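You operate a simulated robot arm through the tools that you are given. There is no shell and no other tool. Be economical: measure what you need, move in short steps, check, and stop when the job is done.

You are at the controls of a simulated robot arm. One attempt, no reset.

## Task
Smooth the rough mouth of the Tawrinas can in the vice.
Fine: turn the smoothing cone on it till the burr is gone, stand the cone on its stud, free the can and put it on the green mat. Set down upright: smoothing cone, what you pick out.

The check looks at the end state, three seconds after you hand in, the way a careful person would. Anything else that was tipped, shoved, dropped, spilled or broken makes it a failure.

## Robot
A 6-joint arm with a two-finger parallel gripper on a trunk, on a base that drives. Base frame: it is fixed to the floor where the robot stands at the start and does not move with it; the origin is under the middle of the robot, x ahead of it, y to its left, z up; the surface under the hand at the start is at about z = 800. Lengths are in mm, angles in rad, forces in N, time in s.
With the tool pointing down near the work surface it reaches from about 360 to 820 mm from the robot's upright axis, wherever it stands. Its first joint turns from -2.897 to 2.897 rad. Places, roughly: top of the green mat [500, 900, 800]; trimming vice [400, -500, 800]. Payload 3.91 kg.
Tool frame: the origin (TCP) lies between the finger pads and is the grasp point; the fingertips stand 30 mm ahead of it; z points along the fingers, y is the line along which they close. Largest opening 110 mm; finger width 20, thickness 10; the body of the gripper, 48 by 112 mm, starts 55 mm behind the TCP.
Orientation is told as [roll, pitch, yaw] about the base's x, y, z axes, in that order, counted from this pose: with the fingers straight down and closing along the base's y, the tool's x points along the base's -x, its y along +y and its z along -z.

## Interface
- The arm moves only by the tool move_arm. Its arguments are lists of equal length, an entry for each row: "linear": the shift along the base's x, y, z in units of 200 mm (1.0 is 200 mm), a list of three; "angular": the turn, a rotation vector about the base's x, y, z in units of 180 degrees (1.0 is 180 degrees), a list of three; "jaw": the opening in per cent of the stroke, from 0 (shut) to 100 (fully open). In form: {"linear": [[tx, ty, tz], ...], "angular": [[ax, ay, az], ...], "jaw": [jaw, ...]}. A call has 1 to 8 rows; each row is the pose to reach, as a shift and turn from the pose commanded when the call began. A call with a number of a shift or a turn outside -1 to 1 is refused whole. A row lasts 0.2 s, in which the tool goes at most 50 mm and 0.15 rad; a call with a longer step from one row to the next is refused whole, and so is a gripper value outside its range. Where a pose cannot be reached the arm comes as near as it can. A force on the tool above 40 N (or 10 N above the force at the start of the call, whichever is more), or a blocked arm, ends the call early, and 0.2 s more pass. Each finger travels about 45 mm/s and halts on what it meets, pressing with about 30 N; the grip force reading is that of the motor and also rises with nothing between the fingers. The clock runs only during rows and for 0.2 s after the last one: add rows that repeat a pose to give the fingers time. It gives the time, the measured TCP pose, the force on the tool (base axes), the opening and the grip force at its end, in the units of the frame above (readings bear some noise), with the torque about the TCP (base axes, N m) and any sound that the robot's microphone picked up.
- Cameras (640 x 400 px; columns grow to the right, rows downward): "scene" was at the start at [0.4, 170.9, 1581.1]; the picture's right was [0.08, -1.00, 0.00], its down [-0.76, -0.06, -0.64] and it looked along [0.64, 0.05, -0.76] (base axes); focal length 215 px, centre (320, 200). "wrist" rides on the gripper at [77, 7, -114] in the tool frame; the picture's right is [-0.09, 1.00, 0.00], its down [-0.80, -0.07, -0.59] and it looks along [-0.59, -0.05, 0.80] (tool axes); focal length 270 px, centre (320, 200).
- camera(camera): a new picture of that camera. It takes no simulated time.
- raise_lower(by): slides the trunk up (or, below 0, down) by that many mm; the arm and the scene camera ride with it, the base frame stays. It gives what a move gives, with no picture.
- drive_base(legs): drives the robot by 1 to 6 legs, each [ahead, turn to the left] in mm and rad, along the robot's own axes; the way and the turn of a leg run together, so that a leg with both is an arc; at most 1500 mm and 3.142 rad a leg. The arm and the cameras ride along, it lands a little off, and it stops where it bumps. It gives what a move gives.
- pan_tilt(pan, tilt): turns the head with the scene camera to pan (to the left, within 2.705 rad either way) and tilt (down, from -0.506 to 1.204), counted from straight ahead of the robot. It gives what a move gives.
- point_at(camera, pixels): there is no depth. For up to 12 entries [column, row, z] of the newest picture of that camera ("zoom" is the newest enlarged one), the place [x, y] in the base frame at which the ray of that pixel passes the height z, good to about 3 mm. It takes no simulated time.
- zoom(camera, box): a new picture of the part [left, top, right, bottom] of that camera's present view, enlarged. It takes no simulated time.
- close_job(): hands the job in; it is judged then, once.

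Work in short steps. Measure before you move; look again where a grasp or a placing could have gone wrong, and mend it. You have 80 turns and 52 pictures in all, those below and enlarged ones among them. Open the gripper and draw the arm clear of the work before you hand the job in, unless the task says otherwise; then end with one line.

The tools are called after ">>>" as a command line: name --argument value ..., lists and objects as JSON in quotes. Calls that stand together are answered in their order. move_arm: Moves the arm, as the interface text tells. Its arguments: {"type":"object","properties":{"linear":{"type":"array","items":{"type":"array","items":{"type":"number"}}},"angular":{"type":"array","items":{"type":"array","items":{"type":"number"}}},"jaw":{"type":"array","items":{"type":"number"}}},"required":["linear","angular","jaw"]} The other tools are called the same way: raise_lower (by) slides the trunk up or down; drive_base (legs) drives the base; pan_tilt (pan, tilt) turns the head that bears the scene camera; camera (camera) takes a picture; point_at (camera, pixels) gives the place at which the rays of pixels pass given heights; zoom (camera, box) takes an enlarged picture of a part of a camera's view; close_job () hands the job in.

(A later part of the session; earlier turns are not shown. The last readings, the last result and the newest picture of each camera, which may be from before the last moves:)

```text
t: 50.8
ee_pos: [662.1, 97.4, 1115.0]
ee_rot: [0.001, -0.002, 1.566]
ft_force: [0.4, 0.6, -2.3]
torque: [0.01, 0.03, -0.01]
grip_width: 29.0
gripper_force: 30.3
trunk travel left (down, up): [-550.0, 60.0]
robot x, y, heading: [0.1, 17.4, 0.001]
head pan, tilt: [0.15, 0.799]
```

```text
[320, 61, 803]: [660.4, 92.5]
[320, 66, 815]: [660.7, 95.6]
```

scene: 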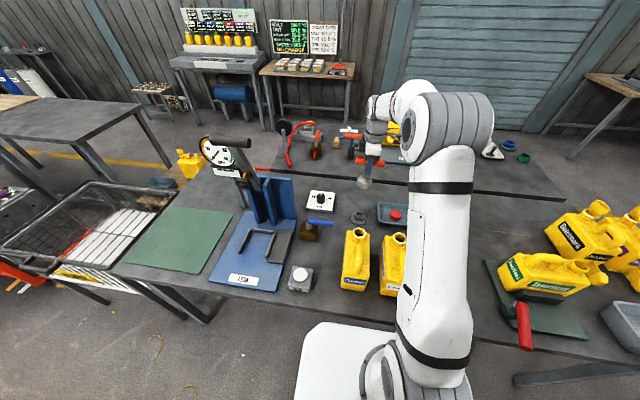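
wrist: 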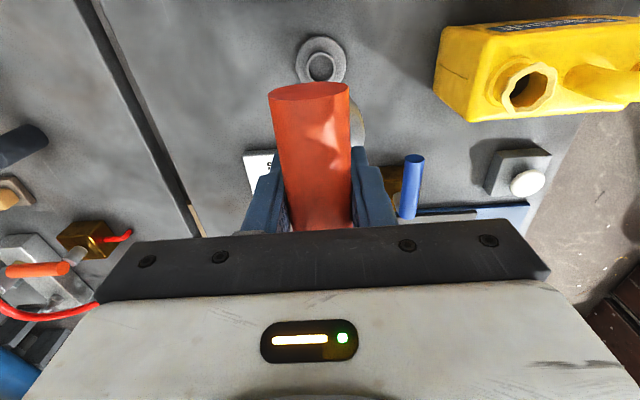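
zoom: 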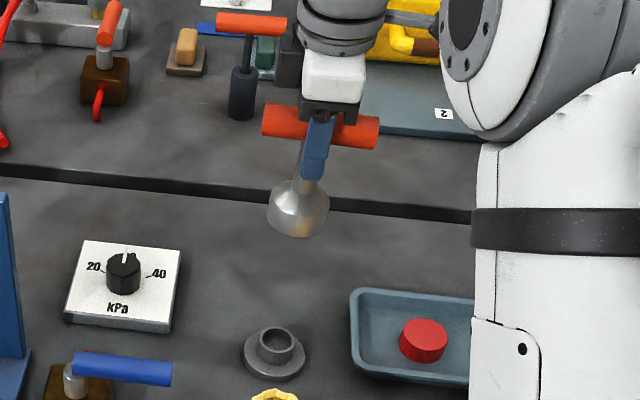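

There may be a small tilt. I zoom tighter to measure it.

>>> zoom --camera "scene" --box '[346, 150, 394, 194]'

```text
9.09 times, centred on (370, 172) of scene
```

zoom: 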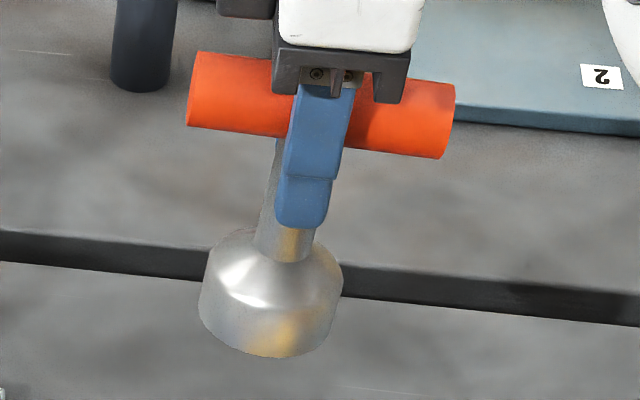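

The bar is tilted about 0.035 rad in the grip (cone foot toward +y) and rides a few mm higher. I tilt the hand to make the cone upright and lower over the stud.

>>> move_arm --linear '[[-0.003, -0.004, 0], [-0.003, -0.004, -0.2], [-0.003, -0.004, -0.4], [-0.003, -0.004, -0.6], [-0.003, -0.004, -0.7], [-0.003, -0.004, -0.8], [-0.003, -0.004, -0.85], [-0.003, -0.004, -0.85]]' --angular '[[-0.011, 0, 0], [-0.011, 0, 0], [-0.011, 0, 0], [-0.011, 0, 0], [-0.011, 0, 0], [-0.011, 0, 0], [-0.011, 0, 0], [-0.011, 0, 0]]' --jaw '[0, 0, 0, 0, 0, 0, 0, 0]'

>>> zoom --camera "scene" --box '[330, 160, 410, 230]'

```text
t: 52.6
ee_pos: [661.6, 96.3, 945.1]
ee_rot: [-0.001, 0.033, 1.567]
ft_force: [-0.2, 0.1, -1.6]
torque: [-0.01, 0.02, -0.01]
grip_width: 29.0
gripper_force: 29.7
trunk travel left (down, up): [-550.0, 60.0]
robot x, y, heading: [-1.5, 13.2, 0.001]
head pan, tilt: [0.15, 0.799]
```

```text
5.71 times, centred on (370, 195) of scene
```

zoom: 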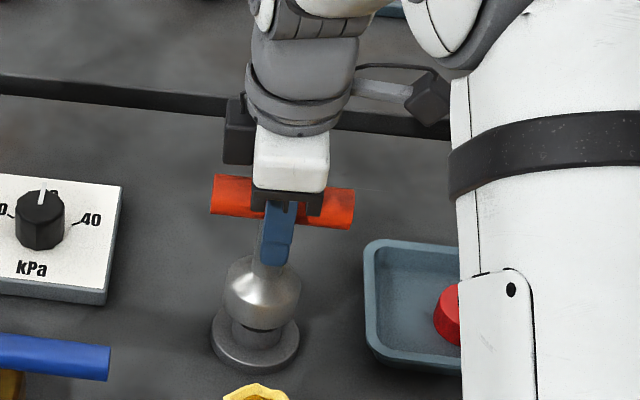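

The cone (centre (263,290)) lines up above the stud (256,340) given the perspective. I lower in small rows until contact.

>>> move_arm --linear '[[0, 0, -0.02], [0, 0, -0.04], [0, 0, -0.055], [0, 0, -0.07], [0, 0, -0.085], [0, 0, -0.1], [0, 0, -0.11], [0, 0, -0.12]]' --angular '[[0, 0, 0], [0, 0, 0], [0, 0, 0], [0, 0, 0], [0, 0, 0], [0, 0, 0], [0, 0, 0], [0, 0, 0]]' --jaw '[0, 0, 0, 0, 0, 0, 0, 0]'

```text
t: 54.4
ee_pos: [659.4, 97.6, 924.2]
ee_rot: [-0.007, 0.033, 1.568]
ft_force: [-3.9, 3.8, 22.9]
torque: [-0.04, -0.06, -0.01]
grip_width: 29.4
gripper_force: 30.2
trunk travel left (down, up): [-550.0, 60.0]
robot x, y, heading: [3.2, 15.6, 0.0]
head pan, tilt: [0.15, 0.799]
```

Contact with 23 N at z 924. I check that it is seated and straight.

>>> zoom --camera "scene" --box '[336, 165, 392, 215]'

```text
8.00 times, centred on (364, 190) of scene
```

zoom: 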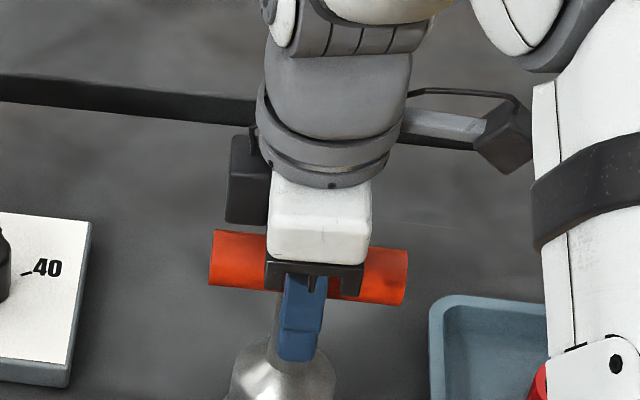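

It looks straight. I ease the press, open the fingers, and look at the seat.

>>> move_arm --linear '[[0, 0, 0.01], [0, 0, 0.012], [0, 0, 0.012], [0, 0, 0.012], [0, 0, 0.012], [0, 0, 0.012], [0, 0, 0.012]]' --angular '[[0, 0, 0], [0, 0, 0], [0, 0, 0], [0, 0, 0], [0, 0, 0], [0, 0, 0], [0, 0, 0]]' --jaw '[0, 0, 40, 70, 80, 80, 80]'

>>> zoom --camera "scene" --box '[330, 165, 410, 235]'

```text
t: 56.0
ee_pos: [661.2, 96.4, 924.2]
ee_rot: [-0.001, 0.032, 1.569]
ft_force: [-0.4, -0.2, 0.3]
torque: [-0.04, -0.01, -0.01]
grip_width: 87.9
gripper_force: 0.0
trunk travel left (down, up): [-550.0, 60.0]
robot x, y, heading: [1.1, 12.5, 0.005]
head pan, tilt: [0.15, 0.799]
```

```text
5.71 times, centred on (370, 200) of scene
```

zoom: 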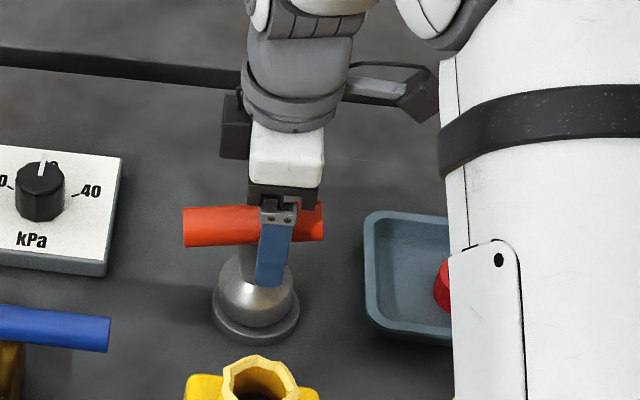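

The cone sits concentric on its stud, upright. I raise the hand straight up and level it again.

>>> move_arm --linear '[[0, 0, 0.05], [0, 0, 0.2], [0, 0, 0.4], [0, 0, 0.6], [0, 0, 0.8], [0, 0, 1], [0, 0, 1]]' --angular '[[0, 0, 0], [0, 0, 0], [0, 0, 0], [0.005, 0, 0], [0.0105, 0, 0], [0.0105, 0, 0], [0.0105, 0, 0]]' --jaw '[100, 100, 100, 100, 100, 100, 100]'

>>> camera --camera "wrist"

>>> pan_tilt --pan -0.8 --tilt 0.85

>>> camera --camera "scene"

```text
t: 57.6
ee_pos: [660.5, 96.2, 1123.5]
ee_rot: [0.001, 0.0, 1.565]
ft_force: [-0.4, -0.5, -0.5]
torque: [-0.05, 0.01, 0.0]
grip_width: 110.1
gripper_force: 0.1
trunk travel left (down, up): [-550.0, 60.0]
robot x, y, heading: [1.4, 14.2, 0.004]
head pan, tilt: [0.15, 0.799]
```

```text
18 pictures are left
```

wrist: 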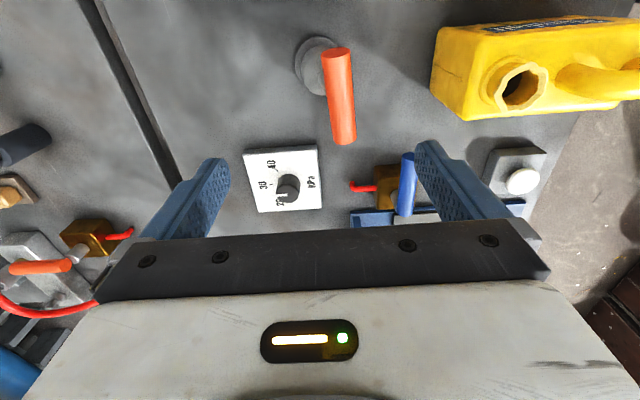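

```text
t: 58.8
ee_pos: [661.7, 96.1, 1123.9]
ee_rot: [0.0, 0.001, 1.566]
ft_force: [0.4, -0.5, -0.5]
torque: [0.01, 0.02, -0.03]
grip_width: 110.1
gripper_force: 0.0
trunk travel left (down, up): [-550.0, 60.0]
robot x, y, heading: [-1.8, 15.6, -0.002]
head pan, tilt: [-0.799, 0.85]
```

```text
17 pictures are left
```

scene: 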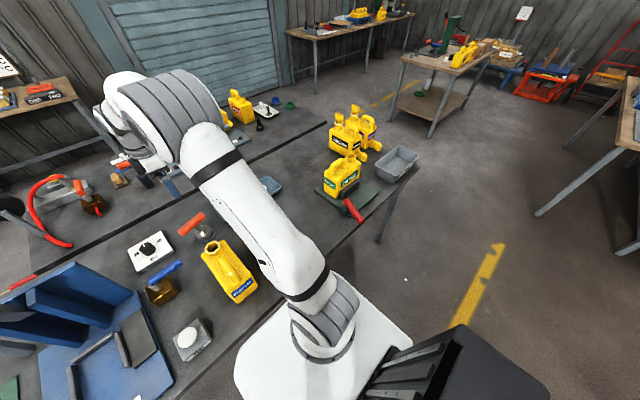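

In the wrist view the bar (340,95) is now shifted right of the foot (316,65), which suggests the cone may lean toward the robot. I zoom in on both views.

>>> zoom --camera "wrist" --box '[270, 20, 398, 150]'

>>> zoom --camera "scene" --box '[170, 195, 240, 255]'

>>> point_at --camera "wrist" --pixels '[[337, 52, 930], [345, 140, 930], [316, 66, 803], [341, 95, 930]]'

```text
3.08 times, centred on (334, 85) of wrist
```

zoom: 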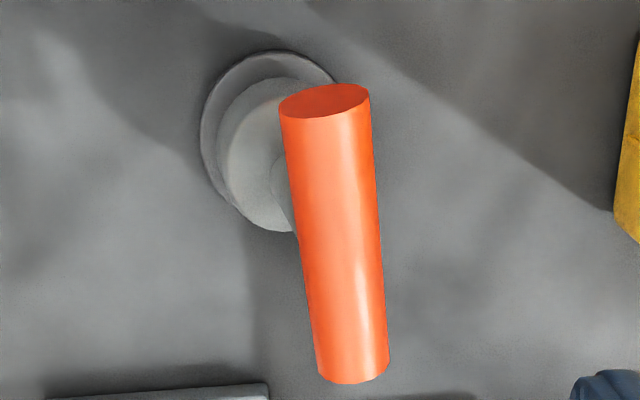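

```text
6.67 times, centred on (205, 225) of scene
```

zoom: 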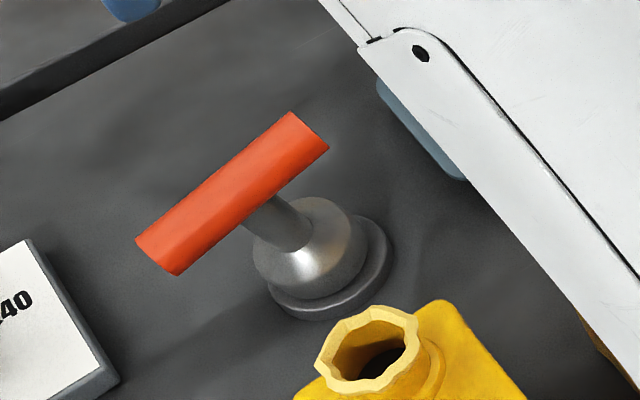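

```text
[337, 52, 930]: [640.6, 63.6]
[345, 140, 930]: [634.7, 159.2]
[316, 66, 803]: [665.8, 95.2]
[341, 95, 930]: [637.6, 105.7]
```

The cone leans toward the robot by about 12° on its stud: bar centre near (637, 108) instead of (660, 97). It must be re-seated: I go over the bar, turned slightly to match, and grip it again.

>>> move_arm --linear '[[-0.12, 0.06, 0], [-0.12, 0.06, -0.24], [-0.12, 0.06, -0.48], [-0.12, 0.06, -0.72], [-0.12, 0.06, -0.9], [-0.12, 0.06, -0.975], [-0.12, 0.06, -0.975]]' --angular '[[0, 0, 0.019], [0, 0, 0.019], [0, 0, 0.019], [0, 0, 0.019], [0, 0, 0.019], [0, 0, 0.019], [0, 0, 0.019]]' --jaw '[100, 100, 100, 100, 100, 100, 100]'

>>> move_arm --linear '[[0, 0, 0], [0, 0, 0], [0, 0, 0], [0, 0, 0], [0, 0, 0], [0, 0, 0], [0, 0, 0]]' --angular '[[0, 0, 0], [0, 0, 0], [0, 0, 0], [0, 0, 0], [0, 0, 0], [0, 0, 0], [0, 0, 0]]' --jaw '[60, 40, 20, 0, 0, 0, 0]'

>>> move_arm --linear '[[0, 0, 0.1], [0, 0, 0.3], [0, 0, 0.5], [0, 0, 0.7], [0, 0, 0.9], [0, 0, 0.9], [0, 0, 0.9]]' --angular '[[0, 0, 0], [0, 0, 0], [0, 0, 0], [0, 0, 0], [0, 0, 0], [0, 0, -0.04], [0, 0, -0.08]]' --jaw '[0, 0, 0, 0, 0, 0, 0]'

>>> move_arm --linear '[[0, 0, 0], [0, 0, 0], [0, 0, 0], [0, 0, 0], [0, 0, 0], [0, 0, 0], [0, 0, 0], [0, 0, 0]]' --angular '[[0, 0, -0.047], [0, 0, -0.094], [0, 0, -0.141], [0, 0, -0.188], [0, 0, -0.235], [0, 0, -0.282], [0, 0, -0.329], [0, 0, -0.376]]' --jaw '[0, 0, 0, 0, 0, 0, 0, 0]'

```text
t: 60.4
ee_pos: [637.5, 107.6, 929.4]
ee_rot: [0.001, 0.0, 1.626]
ft_force: [0.2, -0.6, 0.7]
torque: [-0.02, -0.01, 0.01]
grip_width: 110.1
gripper_force: 0.0
trunk travel left (down, up): [-550.0, 60.0]
robot x, y, heading: [0.3, 14.7, -0.0]
head pan, tilt: [-0.799, 0.85]
```

```text
t: 62.0
ee_pos: [639.3, 106.8, 931.0]
ee_rot: [-0.003, 0.0, 1.627]
ft_force: [8.8, -2.5, 4.6]
torque: [-0.25, -1.04, 0.11]
grip_width: 31.6
gripper_force: 30.2
trunk travel left (down, up): [-550.0, 60.0]
robot x, y, heading: [-2.1, 14.6, 0.001]
head pan, tilt: [-0.799, 0.85]
```

```text
t: 63.6
ee_pos: [636.6, 107.1, 1108.8]
ee_rot: [-0.002, -0.001, 1.374]
ft_force: [0.4, -0.2, -2.8]
torque: [0.01, 0.01, 0.02]
grip_width: 29.1
gripper_force: 30.0
trunk travel left (down, up): [-550.0, 60.0]
robot x, y, heading: [-0.9, 15.2, -0.0]
head pan, tilt: [-0.799, 0.85]
```

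```text
t: 65.4
ee_pos: [637.4, 107.1, 1109.8]
ee_rot: [-0.001, 0.0, 0.191]
ft_force: [0.0, -0.4, -2.7]
torque: [0.0, 0.01, -0.04]
grip_width: 29.2
gripper_force: 29.9
trunk travel left (down, up): [-550.0, 60.0]
robot x, y, heading: [2.3, 17.8, 0.001]
head pan, tilt: [-0.799, 0.85]
```

The cone is held again. I finish the quarter turn so the bar points at the robot, making the roll about the bar visible to the head camera.

>>> move_arm --linear '[[0, 0, 0], [0, 0, 0]]' --angular '[[0, 0, -0.04], [0, 0, -0.061]]' --jaw '[0, 0]'

>>> pan_tilt --pan -0.1 --tilt 0.65

>>> zoom --camera "scene" --box '[285, 150, 365, 220]'

```text
t: 66.0
ee_pos: [636.7, 109.6, 1109.7]
ee_rot: [-0.002, 0.0, 0.001]
ft_force: [0.4, 1.1, -2.4]
torque: [0.01, 0.01, -0.04]
grip_width: 29.4
gripper_force: 29.8
trunk travel left (down, up): [-550.0, 60.0]
robot x, y, heading: [2.4, 14.7, 0.002]
head pan, tilt: [-0.799, 0.85]
```

```text
t: 67.1
ee_pos: [637.3, 107.5, 1110.3]
ee_rot: [-0.001, 0.002, 0.003]
ft_force: [-0.1, -0.2, -2.3]
torque: [0.0, -0.01, -0.02]
grip_width: 29.5
gripper_force: 29.5
trunk travel left (down, up): [-550.0, 60.0]
robot x, y, heading: [0.6, 13.1, 0.002]
head pan, tilt: [-0.099, 0.649]
```

```text
5.71 times, centred on (325, 185) of scene
```

zoom: 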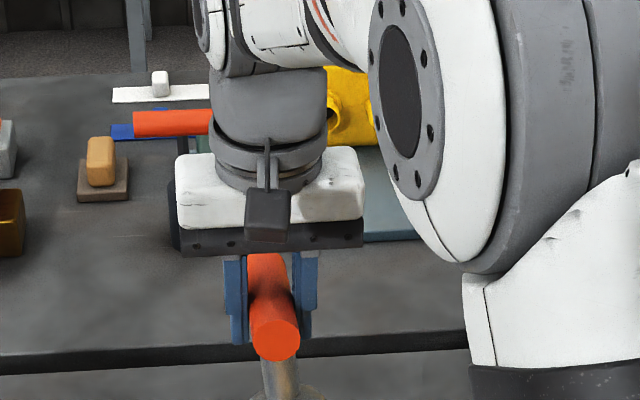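

I need the part lower down; zoom again slightly lower.

>>> zoom --camera "scene" --box '[292, 185, 348, 235]'

```text
8.00 times, centred on (320, 210) of scene
```

zoom: 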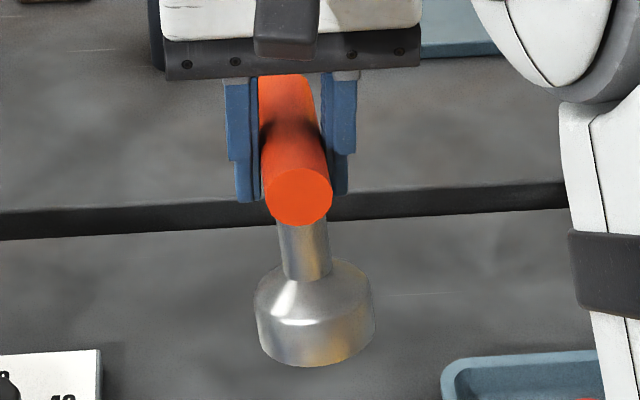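

The shaft leans about 0.095 rad off vertical (cone foot to the right at (314,320) versus fingers at 292). I tilt the hand to correct it, turn back to the original angle above the stud, and look again.

>>> move_arm --linear '[[0, 0, 0]]' --angular '[[0.03, 0, 0]]' --jaw '[0]'

>>> move_arm --linear '[[0.03, 0, 0], [0.06, 0, 0], [0.09, -0.03, 0], [0.115, -0.05, 0], [0.115, -0.05, 0], [0.115, -0.05, 0], [0.115, -0.05, 0]]' --angular '[[0, 0, 0.046], [0, 0, 0.092], [0, 0, 0.138], [0, 0, 0.184], [0, 0, 0.23], [0, 0, 0.276], [0, 0, 0.322]]' --jaw '[0, 0, 0, 0, 0, 0, 0]'

>>> move_arm --linear '[[0, 0, 0], [0, 0, 0], [0, 0, 0], [0, 0, 0]]' --angular '[[0, 0, 0.046], [0, 0, 0.092], [0, 0, 0.138], [0, 0, 0.177]]' --jaw '[0, 0, 0, 0]'

>>> zoom --camera "scene" --box '[285, 180, 355, 240]'

```text
t: 67.5
ee_pos: [637.1, 107.7, 1111.0]
ee_rot: [0.095, -0.001, 0.001]
ft_force: [0.4, 0.2, -1.8]
torque: [0.02, -0.03, -0.01]
grip_width: 29.3
gripper_force: 30.4
trunk travel left (down, up): [-550.0, 60.0]
robot x, y, heading: [3.4, 16.7, -0.005]
head pan, tilt: [-0.099, 0.649]
```

```text
t: 69.1
ee_pos: [660.0, 99.4, 1109.3]
ee_rot: [0.095, 0.0, 1.017]
ft_force: [-0.3, 0.4, -1.6]
torque: [-0.02, -0.01, 0.04]
grip_width: 29.4
gripper_force: 30.1
trunk travel left (down, up): [-550.0, 60.0]
robot x, y, heading: [0.6, 14.6, 0.003]
head pan, tilt: [-0.099, 0.649]
```

```text
t: 70.1
ee_pos: [661.2, 97.9, 1108.5]
ee_rot: [0.094, -0.001, 1.573]
ft_force: [-0.6, -1.0, -2.2]
torque: [-0.03, -0.02, -0.02]
grip_width: 29.3
gripper_force: 29.8
trunk travel left (down, up): [-550.0, 60.0]
robot x, y, heading: [2.6, 17.2, 0.002]
head pan, tilt: [-0.099, 0.649]
```

```text
6.67 times, centred on (320, 210) of scene
```

zoom: 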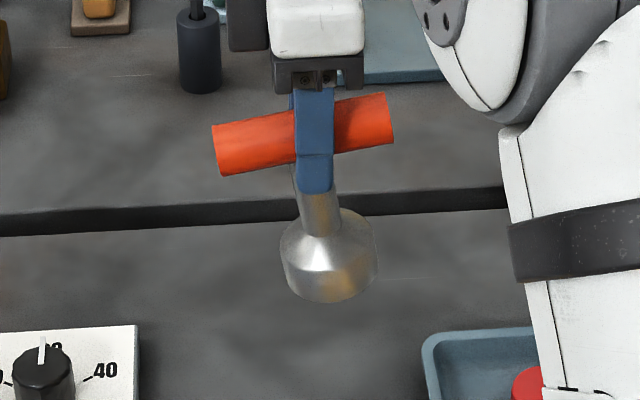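

The bar slopes and the cone axis leans right by about 0.15 rad here too, with the bar about 6 mm to the left of the fingers. I tilt the hand by 0.15 about x, shift y by -7 mm, and check.

>>> move_arm --linear '[[0, -0.02, 0], [0, -0.035, -0.2], [0, -0.035, -0.4], [0, -0.035, -0.4]]' --angular '[[0.025, 0, 0], [0.047, 0, 0], [0.047, 0, 0], [0.047, 0, 0]]' --jaw '[0, 0, 0, 0]'

>>> zoom --camera "scene" --box '[276, 195, 364, 273]'

```text
t: 71.1
ee_pos: [658.8, 91.0, 1027.8]
ee_rot: [0.095, -0.148, 1.569]
ft_force: [-0.1, -0.2, -2.6]
torque: [-0.01, 0.01, -0.01]
grip_width: 29.5
gripper_force: 29.5
trunk travel left (down, up): [-550.0, 60.0]
robot x, y, heading: [-4.1, 17.1, 0.001]
head pan, tilt: [-0.099, 0.649]
```

```text
5.13 times, centred on (320, 234) of scene
```

zoom: 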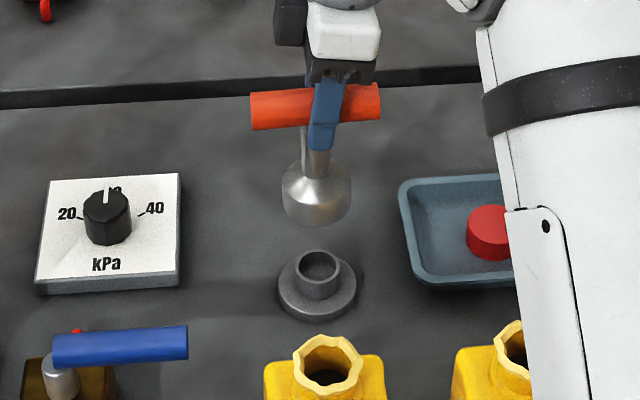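

Bar and cone look upright and lined up over the stud (cone 316, stud 317.5). I lower slowly to contact.

>>> move_arm --linear '[[0.007, 0, -0.2], [0.007, 0, -0.35], [0.007, 0, -0.41], [0.007, 0, -0.43], [0.007, 0, -0.445], [0.007, 0, -0.46], [0.007, 0, -0.475], [0.007, 0, -0.49]]' --angular '[[0, 0, 0], [0, 0, 0], [0, 0, 0], [0, 0, 0], [0, 0, 0], [0, 0, 0], [0, 0, 0], [0, 0, 0]]' --jaw '[0, 0, 0, 0, 0, 0, 0, 0]'

```text
t: 72.9
ee_pos: [662.5, 91.1, 932.2]
ee_rot: [0.093, -0.149, 1.57]
ft_force: [0.2, 0.2, -2.0]
torque: [-0.07, 0.0, 0.03]
grip_width: 29.4
gripper_force: 29.9
trunk travel left (down, up): [-550.0, 60.0]
robot x, y, heading: [0.3, 16.0, -0.002]
head pan, tilt: [-0.099, 0.649]
```

No contact yet at 932; I go on in 2 mm rows.

>>> move_arm --linear '[[-0.004, 0, -0.01], [-0.004, 0, -0.02], [-0.004, 0, -0.03], [-0.004, 0, -0.04], [-0.004, 0, -0.05], [-0.004, 0, -0.06], [-0.004, 0, -0.07], [-0.004, 0, -0.08]]' --angular '[[0, 0, 0], [0, 0, 0], [0, 0, 0], [0, 0, 0], [0, 0, 0], [0, 0, 0], [0, 0, 0], [0, 0, 0]]' --jaw '[0, 0, 0, 0, 0, 0, 0, 0]'

```text
t: 74.7
ee_pos: [660.2, 92.2, 917.4]
ee_rot: [0.091, -0.147, 1.57]
ft_force: [3.0, -0.6, 22.7]
torque: [-0.02, -0.72, -0.04]
grip_width: 29.6
gripper_force: 30.0
trunk travel left (down, up): [-550.0, 60.0]
robot x, y, heading: [0.9, 11.4, -0.005]
head pan, tilt: [-0.099, 0.649]
```

Contact at 917 with torque -0.72 about y: the +x edge of the rim touches first, so I over-tilted. I relax the tilt by 0.03 rad about y, pivoting around the foot, and read the torque.

>>> move_arm --linear '[[-0.009, 0, 0], [-0.018, 0, 0], [-0.018, 0, 0]]' --angular '[[0, -0.005, 0], [0, -0.01, 0], [0, -0.01, 0]]' --jaw '[0, 0, 0]'

>>> zoom --camera "scene" --box '[290, 215, 346, 265]'

```text
t: 75.5
ee_pos: [656.9, 91.5, 915.5]
ee_rot: [0.06, -0.149, 1.576]
ft_force: [6.9, -1.2, 18.8]
torque: [0.02, -0.24, 0.0]
grip_width: 29.5
gripper_force: 29.9
trunk travel left (down, up): [-550.0, 60.0]
robot x, y, heading: [1.4, 14.8, 0.003]
head pan, tilt: [-0.099, 0.649]
```

```text
8.00 times, centred on (318, 240) of scene
```

zoom: 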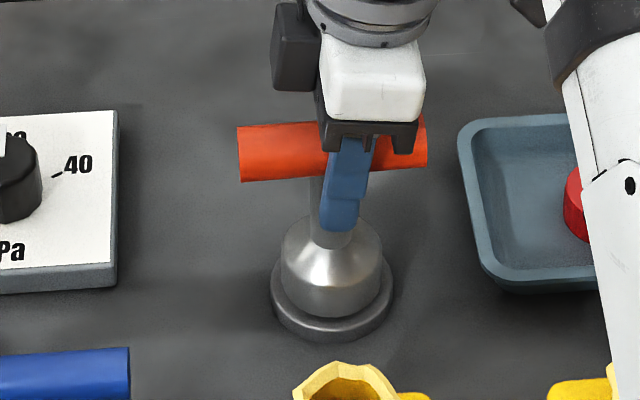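

It now looks seated as at the start (cone 332, foot 332). A side force of 7 N remains in x, so I give back 2.5 mm and read again.

>>> move_arm --linear '[[0.006, 0, 0], [0.012, 0, 0], [0.012, 0, 0]]' --angular '[[0, 0, 0], [0, 0, 0], [0, 0, 0]]' --jaw '[0, 0, 0]'

```text
t: 76.3
ee_pos: [658.9, 89.9, 915.5]
ee_rot: [0.064, -0.147, 1.575]
ft_force: [-1.1, -0.8, 15.8]
torque: [-0.08, 0.07, 0.02]
grip_width: 29.1
gripper_force: 29.5
trunk travel left (down, up): [-550.0, 60.0]
robot x, y, heading: [0.1, 13.6, 0.002]
head pan, tilt: [-0.099, 0.649]
```

Forces and torques are nearly nil apart from the press: flat on the stud. I ease off and open gently.

>>> move_arm --linear '[[0, 0, 0.006], [0, 0, 0.01], [0, 0, 0.01], [0, 0, 0.01], [0, 0, 0.01], [0, 0, 0.01], [0, 0, 0.01], [0, 0, 0.01]]' --angular '[[0, 0, 0], [0, 0, 0], [0, 0, 0], [0, 0, 0], [0, 0, 0], [0, 0, 0], [0, 0, 0], [0, 0, 0]]' --jaw '[0, 0, 30, 35, 50, 70, 90, 100]'

>>> move_arm --linear '[[0, 0, 0.15], [0, 0, 0.35], [0, 0, 0.55], [0, 0, 0.75], [0, 0, 0.95], [0, 0, 1], [0, 0, 1]]' --angular '[[0, 0, 0], [0, 0, 0], [0, 0, 0], [-0.02, -0.01, 0], [-0.047, -0.02, 0], [-0.047, -0.02, 0], [-0.047, -0.02, 0]]' --jaw '[100, 100, 100, 100, 100, 100, 100]'

>>> camera --camera "wrist"

```text
t: 78.1
ee_pos: [659.8, 90.7, 916.6]
ee_rot: [0.062, -0.147, 1.577]
ft_force: [-1.0, 0.0, -0.8]
torque: [-0.02, 0.0, 0.01]
grip_width: 109.9
gripper_force: 0.1
trunk travel left (down, up): [-550.0, 60.0]
robot x, y, heading: [1.5, 14.1, 0.003]
head pan, tilt: [-0.099, 0.649]
```

```text
t: 79.7
ee_pos: [660.2, 90.6, 1116.5]
ee_rot: [0.001, 0.002, 1.58]
ft_force: [-0.8, 0.6, 0.0]
torque: [0.01, -0.01, -0.02]
grip_width: 110.1
gripper_force: 0.0
trunk travel left (down, up): [-550.0, 60.0]
robot x, y, heading: [-2.9, 19.2, -0.001]
head pan, tilt: [-0.099, 0.649]
```

```text
9 pictures are left
```

wrist: 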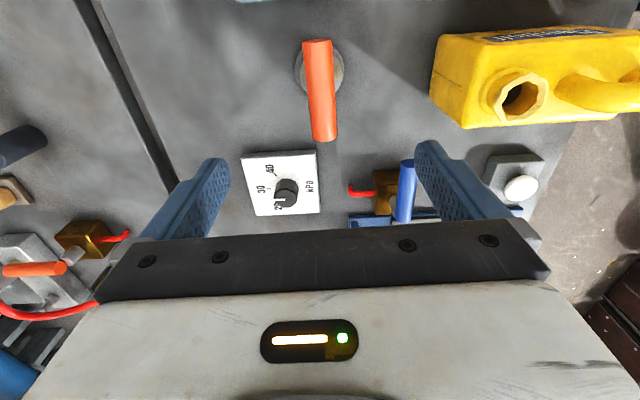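

The cone is upright now: bar (320,90) centred on the foot (319,73). Next the vice lever; I zoom on it with the head camera.

>>> pan_tilt --pan -0.8 --tilt 0.85

>>> zoom --camera "scene" --box '[315, 165, 379, 230]'

```text
t: 80.7
ee_pos: [659.1, 91.7, 1117.4]
ee_rot: [0.001, 0.0, 1.579]
ft_force: [-0.6, 0.3, 0.2]
torque: [0.0, 0.02, 0.04]
grip_width: 110.1
gripper_force: 0.0
trunk travel left (down, up): [-550.0, 60.0]
robot x, y, heading: [-1.4, 16.2, 0.009]
head pan, tilt: [-0.799, 0.85]
```

```text
6.15 times, centred on (347, 198) of scene
```

zoom: 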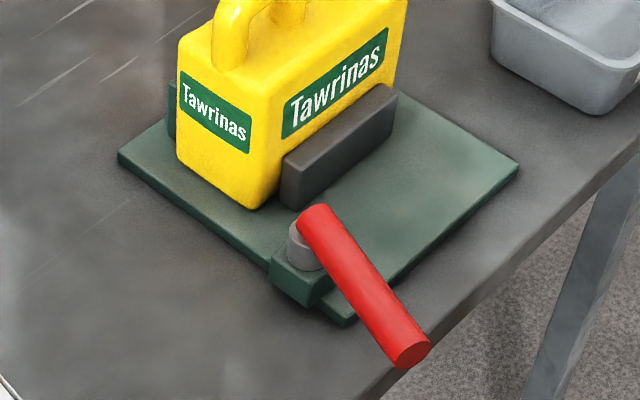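

The lever runs from (312,212) over a grey peg at (305,245) to (413,350). I take rays at several heights to fix its height and direction.

>>> point_at --camera "zoom" --pixels '[[314, 214, 840], [314, 214, 870], [314, 214, 900], [410, 350, 840], [410, 350, 870], [410, 350, 900], [410, 350, 930], [305, 265, 830], [300, 285, 812], [300, 245, 850]]'

```text
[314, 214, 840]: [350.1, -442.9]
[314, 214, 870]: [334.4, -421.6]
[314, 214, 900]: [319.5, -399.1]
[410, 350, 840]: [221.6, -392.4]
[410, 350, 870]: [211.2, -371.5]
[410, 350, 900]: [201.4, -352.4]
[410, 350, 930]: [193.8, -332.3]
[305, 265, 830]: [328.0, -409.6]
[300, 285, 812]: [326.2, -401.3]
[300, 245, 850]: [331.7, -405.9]
```

The lever lies level at z≈880 from the peg at (328,-408) to its end at (200,-363). I go over its middle at about (248,-379), turning so the fingers close across it.

>>> move_arm --linear '[[-0.137, -0.157, 0], [-0.274, -0.314, 0], [-0.411, -0.471, 0], [-0.548, -0.628, 0], [-0.686, -0.783, 0]]' --angular '[[0, 0, -0.041], [0, 0, -0.082], [0, 0, -0.123], [0, 0, -0.164], [0, 0, -0.205]]' --jaw '[100, 100, 100, 100, 100]'

>>> move_arm --linear '[[-0.137, -0.157, 0], [-0.274, -0.314, 0], [-0.411, -0.471, 0], [-0.548, -0.628, 0], [-0.686, -0.783, 0]]' --angular '[[0, 0, -0.041], [0, 0, -0.082], [0, 0, -0.123], [0, 0, -0.164], [0, 0, -0.205]]' --jaw '[100, 100, 100, 100, 100]'

>>> move_arm --linear '[[-0.137, -0.157, 0], [-0.274, -0.314, 0], [-0.411, -0.471, 0], [-0.548, -0.628, 0], [-0.686, -0.783, 0], [-0.686, -0.783, -0.2], [-0.686, -0.783, -0.4], [-0.686, -0.783, -0.5]]' --angular '[[0, 0, -0.041], [0, 0, -0.082], [0, 0, -0.123], [0, 0, -0.164], [0, 0, -0.205], [0, 0, -0.205], [0, 0, -0.205], [0, 0, -0.205]]' --jaw '[100, 100, 100, 100, 100, 100, 100, 100]'

>>> camera --camera "wrist"

```text
t: 81.9
ee_pos: [521.3, -65.3, 1117.1]
ee_rot: [-0.001, 0.001, 0.934]
ft_force: [-0.5, -0.1, -0.6]
torque: [-0.03, -0.03, -0.01]
grip_width: 109.9
gripper_force: 0.0
trunk travel left (down, up): [-550.0, 60.0]
robot x, y, heading: [0.2, 12.5, 0.005]
head pan, tilt: [-0.799, 0.85]
```

```text
t: 83.1
ee_pos: [383.5, -222.9, 1117.3]
ee_rot: [0.002, 0.0, 0.29]
ft_force: [0.0, -0.5, -0.8]
torque: [-0.03, 0.01, 0.04]
grip_width: 110.1
gripper_force: 0.1
trunk travel left (down, up): [-550.0, 60.0]
robot x, y, heading: [2.5, 17.4, 0.003]
head pan, tilt: [-0.799, 0.85]
```

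```text
t: 84.9
ee_pos: [247.7, -378.3, 1017.7]
ee_rot: [0.0, -0.001, -0.353]
ft_force: [0.5, -0.1, -0.4]
torque: [0.02, 0.01, 0.01]
grip_width: 109.9
gripper_force: 0.2
trunk travel left (down, up): [-550.0, 60.0]
robot x, y, heading: [0.3, 13.7, 0.001]
head pan, tilt: [-0.799, 0.85]
```

```text
7 pictures are left
```

wrist: 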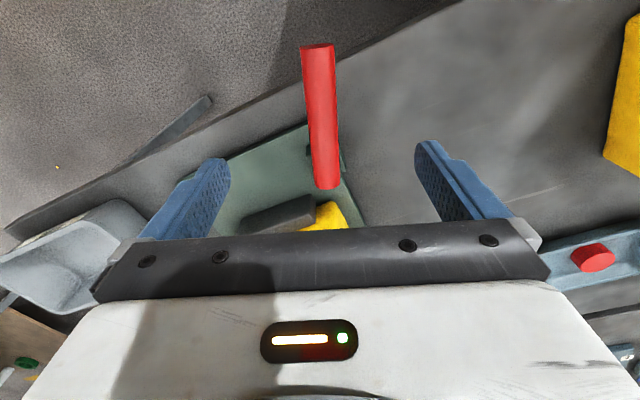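

The lever lines up well with the hand: (318,45) to (328,188). I check its place at z≈880.

>>> point_at --camera "wrist" --pixels '[[318, 45, 880], [328, 188, 880], [318, 45, 860], [328, 188, 860], [304, 110, 880], [338, 110, 880]]'

```text
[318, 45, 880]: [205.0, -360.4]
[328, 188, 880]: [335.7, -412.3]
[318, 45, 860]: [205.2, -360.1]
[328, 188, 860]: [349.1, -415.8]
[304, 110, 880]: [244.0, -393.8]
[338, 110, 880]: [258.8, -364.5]
```

The lever is where expected. I lower to z≈882 and grip it.

>>> move_arm --linear '[[0, 0, -0.2], [0, 0, -0.4], [0, 0, -0.6], [0, 0, -0.675], [0, 0, -0.675], [0, 0, -0.675]]' --angular '[[0, 0, 0], [0, 0, 0], [0, 0, 0], [0, 0, 0], [0, 0, 0], [0, 0, 0]]' --jaw '[100, 100, 100, 100, 60, 30]'

>>> move_arm --linear '[[0, 0, 0], [0, 0, 0], [0, 0, 0], [0, 0, 0]]' --angular '[[0, 0, 0], [0, 0, 0], [0, 0, 0], [0, 0, 0]]' --jaw '[0, 0, 0, 0]'

>>> move_arm --linear '[[0.0245, 0.0545, 0], [0.0565, 0.1045, 0]]' --angular '[[0, 0, -0.0444], [0, 0, -0.0889]]' --jaw '[0, 0]'

```text
t: 86.3
ee_pos: [248.5, -378.2, 883.0]
ee_rot: [0.001, 0.0, -0.353]
ft_force: [-0.1, -0.5, -0.1]
torque: [-0.01, 0.01, 0.02]
grip_width: 58.5
gripper_force: 0.0
trunk travel left (down, up): [-550.0, 60.0]
robot x, y, heading: [-0.8, 15.1, 0.001]
head pan, tilt: [-0.799, 0.85]
```

```text
t: 87.3
ee_pos: [249.2, -377.3, 881.8]
ee_rot: [-0.001, 0.002, -0.354]
ft_force: [6.9, 13.4, -0.9]
torque: [0.13, 0.15, 0.0]
grip_width: 27.4
gripper_force: 45.2
trunk travel left (down, up): [-550.0, 60.0]
robot x, y, heading: [0.4, 12.7, 0.001]
head pan, tilt: [-0.799, 0.85]
```

```text
t: 87.9
ee_pos: [259.2, -358.3, 881.8]
ee_rot: [0.0, 0.0, -0.635]
ft_force: [-5.9, 2.2, -7.3]
torque: [0.1, 0.32, -0.04]
grip_width: 27.6
gripper_force: 45.4
trunk travel left (down, up): [-550.0, 60.0]
robot x, y, heading: [2.2, 14.8, -0.001]
head pan, tilt: [-0.799, 0.85]
```

The lever swings toward +y with little resistance. I carry on along the arc to about a right angle.

>>> move_arm --linear '[[0.039, 0.0455, 0], [0.0835, 0.0845, 0], [0.1335, 0.1175, 0], [0.187, 0.143, 0], [0.244, 0.161, 0], [0.303, 0.1705, 0]]' --angular '[[0, 0, -0.0444], [0, 0, -0.0889], [0, 0, -0.1333], [0, 0, -0.1778], [0, 0, -0.2222], [0, 0, -0.2667]]' --jaw '[0, 0, 0, 0, 0, 0]'

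```text
t: 89.3
ee_pos: [319.2, -324.3, 882.2]
ee_rot: [0.001, 0.0, -1.472]
ft_force: [-12.7, -1.0, -3.2]
torque: [-0.21, 0.03, -1.01]
grip_width: 27.3
gripper_force: 44.7
trunk travel left (down, up): [-550.0, 60.0]
robot x, y, heading: [-1.9, 16.9, 0.005]
head pan, tilt: [-0.799, 0.85]
```

Now at about 95° with 13 N pushing back — perhaps near the stop. I look at the vice.

>>> camera --camera "wrist"

```text
6 pictures are left
```

wrist: 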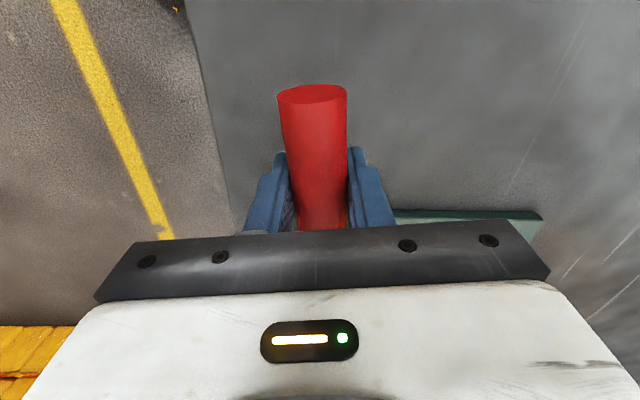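

The lever followed the grip. I push on another 16° to find whether a stop is there.

>>> move_arm --linear '[[0.058, 0.002, 0], [0.117, -0.005, 0], [0.117, -0.005, 0]]' --angular '[[0, 0, -0.0444], [0, 0, -0.0889], [0, 0, -0.0889]]' --jaw '[0, 0, 0]'

```text
t: 89.8
ee_pos: [328.4, -324.2, 881.8]
ee_rot: [-0.007, 0.005, -1.611]
ft_force: [-18.3, -8.4, 2.6]
torque: [-0.21, 0.35, 1.02]
grip_width: 27.6
gripper_force: 44.7
trunk travel left (down, up): [-550.0, 60.0]
robot x, y, heading: [-0.1, 17.2, 0.002]
head pan, tilt: [-0.799, 0.85]
stopped in row 2: the force on the tool passed its limit at 46 N (the readings are from after the stop); the commanded pose is now the measured one
```

The lever hit its stop at about 90°, so the vice should be open. I release it, rise clear, and go above the can to look.

>>> move_arm --linear '[[0, 0, 0], [0, 0, 0], [0, 0, 0], [0, 0, 0], [0, 0, 0.2], [0, 0, 0.45], [0, 0, 0.7], [0, 0, 0.95]]' --angular '[[0, 0, 0], [0, 0, 0], [0, 0, 0], [0, 0, 0], [0, 0, 0], [0, 0, 0], [0, 0, 0], [0, 0, 0]]' --jaw '[40, 70, 100, 100, 100, 100, 100, 100]'

>>> move_arm --linear '[[0.05, -0.1, 0.2], [0.15, -0.2, 0.35], [0.25, -0.38, 0.35], [0.35, -0.56, 0.35], [0.44, -0.76, 0.35], [0.48, -0.9, 0.35], [0.48, -0.9, 0.35]]' --angular '[[0, 0, 0.0125], [0, 0, 0.0125], [0.002, -0.002, 0.0125], [0.002, -0.002, 0.0125], [0.002, -0.002, 0.0125], [0.002, -0.002, 0.0125], [0.002, -0.002, 0.0125]]' --jaw '[100, 100, 100, 100, 100, 100, 100]'

>>> camera --camera "wrist"

```text
t: 91.6
ee_pos: [328.8, -322.1, 1072.7]
ee_rot: [-0.005, 0.004, -1.613]
ft_force: [-0.3, -0.4, 0.2]
torque: [0.02, 0.0, -0.03]
grip_width: 110.0
gripper_force: 0.1
trunk travel left (down, up): [-550.0, 60.0]
robot x, y, heading: [0.1, 13.5, 0.001]
head pan, tilt: [-0.799, 0.85]
```

```text
t: 93.2
ee_pos: [426.3, -503.9, 1142.1]
ee_rot: [0.0, 0.012, -1.574]
ft_force: [-0.8, 1.0, 0.2]
torque: [0.0, 0.04, 0.02]
grip_width: 110.1
gripper_force: 0.1
trunk travel left (down, up): [-550.0, 60.0]
robot x, y, heading: [0.1, 15.5, -0.002]
head pan, tilt: [-0.799, 0.85]
```

```text
5 pictures are left
```

wrist: 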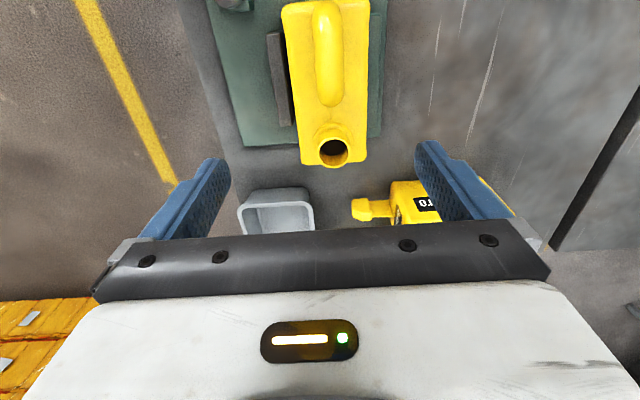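

The movable jaw (282,80) now stands clear of the can. I measure the body's edges, handle and mouth.

>>> point_at --camera "wrist" --pixels '[[333, 152, 970], [300, 130, 950], [367, 130, 950], [290, 50, 950], [368, 50, 950], [328, 12, 985], [328, 92, 985], [335, 165, 950], [320, 5, 950], [314, 60, 975], [343, 60, 975]]'

```text
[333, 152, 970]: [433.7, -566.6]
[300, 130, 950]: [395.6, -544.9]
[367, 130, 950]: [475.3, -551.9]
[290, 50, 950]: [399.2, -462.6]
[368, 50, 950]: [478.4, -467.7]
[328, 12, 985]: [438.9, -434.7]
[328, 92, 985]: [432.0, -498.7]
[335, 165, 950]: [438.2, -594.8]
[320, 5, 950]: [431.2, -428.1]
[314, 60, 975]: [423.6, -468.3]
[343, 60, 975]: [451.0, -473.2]
```

The body spans x 396–478 (80 mm), turned about -0.035 rad, its middle at (436,-520). I lower over it to z≈950, keeping the palm just above the handle.

>>> move_arm --linear '[[0.05, -0.105, 0], [0.05, -0.105, -0.24], [0.05, -0.105, -0.48], [0.05, -0.105, -0.7], [0.05, -0.105, -0.8], [0.05, -0.105, -0.88], [0.05, -0.105, -0.96], [0.05, -0.105, -0.96]]' --angular '[[-0.004, 0, -0.011], [-0.004, 0, -0.011], [-0.004, 0, -0.011], [-0.004, 0, -0.011], [-0.004, 0, -0.011], [-0.004, 0, -0.011], [-0.004, 0, -0.011], [-0.004, 0, -0.011]]' --jaw '[100, 100, 100, 100, 100, 100, 100, 100]'

```text
t: 95.0
ee_pos: [435.9, -525.5, 949.1]
ee_rot: [0.003, -0.002, -1.61]
ft_force: [0.1, -0.9, 0.4]
torque: [0.01, 0.02, 0.0]
grip_width: 109.6
gripper_force: 0.2
trunk travel left (down, up): [-550.0, 60.0]
robot x, y, heading: [-0.9, 13.8, 0.003]
head pan, tilt: [-0.799, 0.85]
```

No contact. I lower 6 mm more and close on the body.

>>> move_arm --linear '[[0, 0, -0.015], [0, 0, -0.03], [0, 0, -0.03], [0, 0, -0.03], [0, 0, -0.03], [0, 0, -0.03]]' --angular '[[0, 0, 0], [0, 0, 0], [0, 0, 0], [0, 0, 0], [0, 0, 0], [0, 0, 0]]' --jaw '[100, 100, 80, 60, 50, 50]'

>>> move_arm --linear '[[0, 0, 0], [0, 0, 0], [0, 0, 0]]' --angular '[[0, 0, 0], [0, 0, 0], [0, 0, 0]]' --jaw '[0, 0, 0]'

```text
t: 96.2
ee_pos: [437.1, -524.1, 948.5]
ee_rot: [0.007, -0.009, -1.606]
ft_force: [-3.7, 5.6, 15.8]
torque: [1.1, 0.42, 0.52]
grip_width: 89.9
gripper_force: 29.9
trunk travel left (down, up): [-550.0, 60.0]
robot x, y, heading: [-1.7, 14.5, 0.005]
head pan, tilt: [-0.799, 0.85]
stopped in row 5: the force on the tool passed its limit at 41 N (the readings are from after the stop); the commanded pose is now the measured one
```

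```text
t: 97.0
ee_pos: [435.4, -526.0, 949.5]
ee_rot: [0.006, -0.012, -1.607]
ft_force: [-2.7, 3.5, 21.9]
torque: [1.06, 0.82, 0.82]
grip_width: 90.0
gripper_force: 30.2
trunk travel left (down, up): [-550.0, 60.0]
robot x, y, heading: [2.6, 15.2, -0.003]
head pan, tilt: [-0.799, 0.85]
```

Gripped at 90 mm, but the palm seems to press on the handle (22 N). I open, rise 4 mm, and close again.

>>> move_arm --linear '[[0, 0, 0], [0, 0, 0], [0, 0, 0.02], [0, 0, 0.02], [0, 0, 0.02]]' --angular '[[0, 0, 0], [0, 0, 0], [-0.002, 0.002, 0], [-0.002, 0.002, 0], [-0.002, 0.002, 0]]' --jaw '[100, 100, 100, 100, 100]'

>>> move_arm --linear '[[0, 0, 0], [0, 0, 0], [0, 0, 0], [0, 0, 0], [0, 0, 0]]' --angular '[[0, 0, 0], [0, 0, 0], [0, 0, 0], [0, 0, 0], [0, 0, 0]]' --jaw '[85, 70, 40, 0, 0]'

```text
t: 98.2
ee_pos: [437.9, -524.4, 949.6]
ee_rot: [-0.002, -0.014, -1.608]
ft_force: [-0.5, 0.0, 0.2]
torque: [-0.02, 0.0, -0.04]
grip_width: 110.1
gripper_force: 0.0
trunk travel left (down, up): [-550.0, 60.0]
robot x, y, heading: [3.2, 18.0, 0.002]
head pan, tilt: [-0.799, 0.85]
```

```text
t: 99.4
ee_pos: [436.6, -525.5, 949.5]
ee_rot: [-0.001, -0.013, -1.607]
ft_force: [-6.9, 1.7, -1.2]
torque: [0.11, 0.55, 0.29]
grip_width: 89.9
gripper_force: 30.2
trunk travel left (down, up): [-550.0, 60.0]
robot x, y, heading: [-1.6, 15.0, 0.001]
head pan, tilt: [-0.799, 0.85]
```

Clean grip now at 90 mm. I lift straight up and check the hold.

>>> move_arm --linear '[[0, 0, 0.05], [0, 0, 0.15], [0, 0, 0.3], [0, 0, 0.5], [0, 0, 0.7], [0, 0, 0.9], [0, 0, 1], [0, 0, 1]]' --angular '[[0, 0, 0], [0, 0, 0], [0, 0, 0], [0, 0, 0], [0, 0, 0], [0, 0, 0], [0, 0, 0], [0, 0, 0]]' --jaw '[0, 0, 0, 0, 0, 0, 0, 0]'

>>> camera --camera "wrist"

```text
t: 101.2
ee_pos: [437.7, -526.3, 1149.9]
ee_rot: [0.0, -0.013, -1.608]
ft_force: [0.0, 0.2, -1.0]
torque: [-0.03, 0.0, 0.01]
grip_width: 89.8
gripper_force: 30.1
trunk travel left (down, up): [-550.0, 60.0]
robot x, y, heading: [2.1, 17.2, -0.002]
head pan, tilt: [-0.799, 0.85]
```

```text
4 pictures are left
```

wrist: 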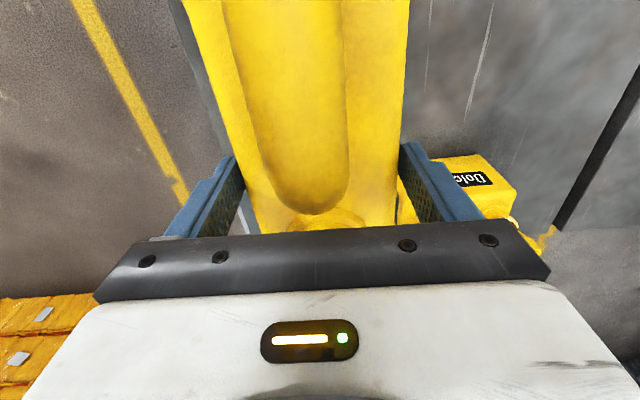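

The can hangs straight and held. I bring it round in front of the robot at z≈1190 before driving.

>>> move_arm --linear '[[0, 0.15, 0.1], [0, 0.35, 0.2], [0, 0.57, 0.2], [0, 0.79, 0.2], [0, 1, 0.2]]' --angular '[[0, 0, 0], [0, 0, 0], [0, 0, 0], [0, 0, 0], [0, 0, 0]]' --jaw '[0, 0, 0, 0, 0]'

>>> move_arm --linear '[[0, 0.2, 0], [0, 0.4, 0], [0, 0.6, 0], [0, 0.8, 0], [0, 1, 0]]' --angular '[[0, 0, 0], [0, 0, 0], [0, 0, 0], [0, 0, 0], [0, 0, 0]]' --jaw '[0, 0, 0, 0, 0]'

>>> move_arm --linear '[[0, 0.2, 0], [0, 0.4, 0], [0, 0.6, 0], [0, 0.6, 0]]' --angular '[[0, 0, 0], [0, 0, 0], [0, 0, 0], [0, 0, 0]]' --jaw '[0, 0, 0, 0]'

>>> drive_base --legs '[[-450, 0]]'

```text
t: 102.4
ee_pos: [437.3, -325.5, 1191.6]
ee_rot: [0.001, -0.017, -1.607]
ft_force: [0.4, -0.4, -2.3]
torque: [-0.03, -0.01, -0.02]
grip_width: 89.7
gripper_force: 29.3
trunk travel left (down, up): [-550.0, 60.0]
robot x, y, heading: [2.0, 13.0, 0.0]
head pan, tilt: [-0.799, 0.85]
```

```text
t: 103.6
ee_pos: [438.8, -125.2, 1189.9]
ee_rot: [0.0, -0.014, -1.608]
ft_force: [0.3, -0.4, -1.7]
torque: [0.0, -0.03, 0.01]
grip_width: 89.8
gripper_force: 29.7
trunk travel left (down, up): [-550.0, 60.0]
robot x, y, heading: [3.4, 18.4, 0.002]
head pan, tilt: [-0.799, 0.85]
```

```text
t: 104.6
ee_pos: [436.2, -4.4, 1190.4]
ee_rot: [0.0, -0.016, -1.608]
ft_force: [0.1, -0.5, -1.5]
torque: [-0.04, 0.01, 0.0]
grip_width: 90.0
gripper_force: 29.7
trunk travel left (down, up): [-550.0, 60.0]
robot x, y, heading: [2.5, 14.4, -0.005]
head pan, tilt: [-0.799, 0.85]
```

```text
t: 107.3
ee_pos: [-14.4, -7.4, 1190.8]
ee_rot: [-0.001, -0.014, -1.608]
ft_force: [-1.1, 0.3, -0.9]
torque: [-0.02, -0.01, -0.01]
grip_width: 89.6
gripper_force: 29.4
trunk travel left (down, up): [-550.0, 60.0]
robot x, y, heading: [-449.7, 12.9, 0.003]
head pan, tilt: [-0.799, 0.85]
```

Backed off cleanly. Now turn left, go 520 mm along the bench, and turn back.

>>> drive_base --legs '[[0, 1.571], [520, 0], [0, -1.571]]'

>>> pan_tilt --pan 0.3 --tilt 0.7

>>> camera --camera "scene"

```text
t: 118.0
ee_pos: [-14.5, 515.2, 1189.0]
ee_rot: [0.001, -0.015, -1.6]
ft_force: [0.0, -0.5, -1.1]
torque: [-0.01, 0.01, 0.0]
grip_width: 89.6
gripper_force: 29.9
trunk travel left (down, up): [-550.0, 60.0]
robot x, y, heading: [-450.2, 561.1, 0.018]
head pan, tilt: [-0.799, 0.85]
```

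```text
t: 119.3
ee_pos: [-16.1, 514.8, 1189.0]
ee_rot: [-0.001, -0.015, -1.6]
ft_force: [0.7, -0.1, -1.8]
torque: [-0.03, 0.0, 0.02]
grip_width: 89.5
gripper_force: 30.4
trunk travel left (down, up): [-550.0, 60.0]
robot x, y, heading: [-452.3, 558.2, 0.021]
head pan, tilt: [0.3, 0.7]
```

```text
3 pictures are left
```

scene: 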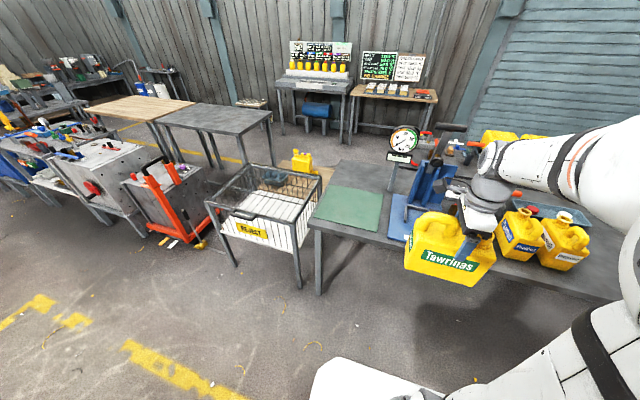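

The mat is clear at (348,208), with the press to its right, which the arm must keep away from. I measure the mat, press and gauge.

>>> point_at --camera "scene" --pixels '[[311, 219, 800], [333, 187, 800], [383, 190, 800], [377, 233, 800], [392, 238, 800], [403, 138, 1100], [403, 138, 1200], [330, 245, 800]]'

```text
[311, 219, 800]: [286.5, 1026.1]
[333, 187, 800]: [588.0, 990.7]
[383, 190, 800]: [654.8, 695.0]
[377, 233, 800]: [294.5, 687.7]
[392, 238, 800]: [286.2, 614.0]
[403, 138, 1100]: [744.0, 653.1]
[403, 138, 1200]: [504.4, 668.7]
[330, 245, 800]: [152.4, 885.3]
```

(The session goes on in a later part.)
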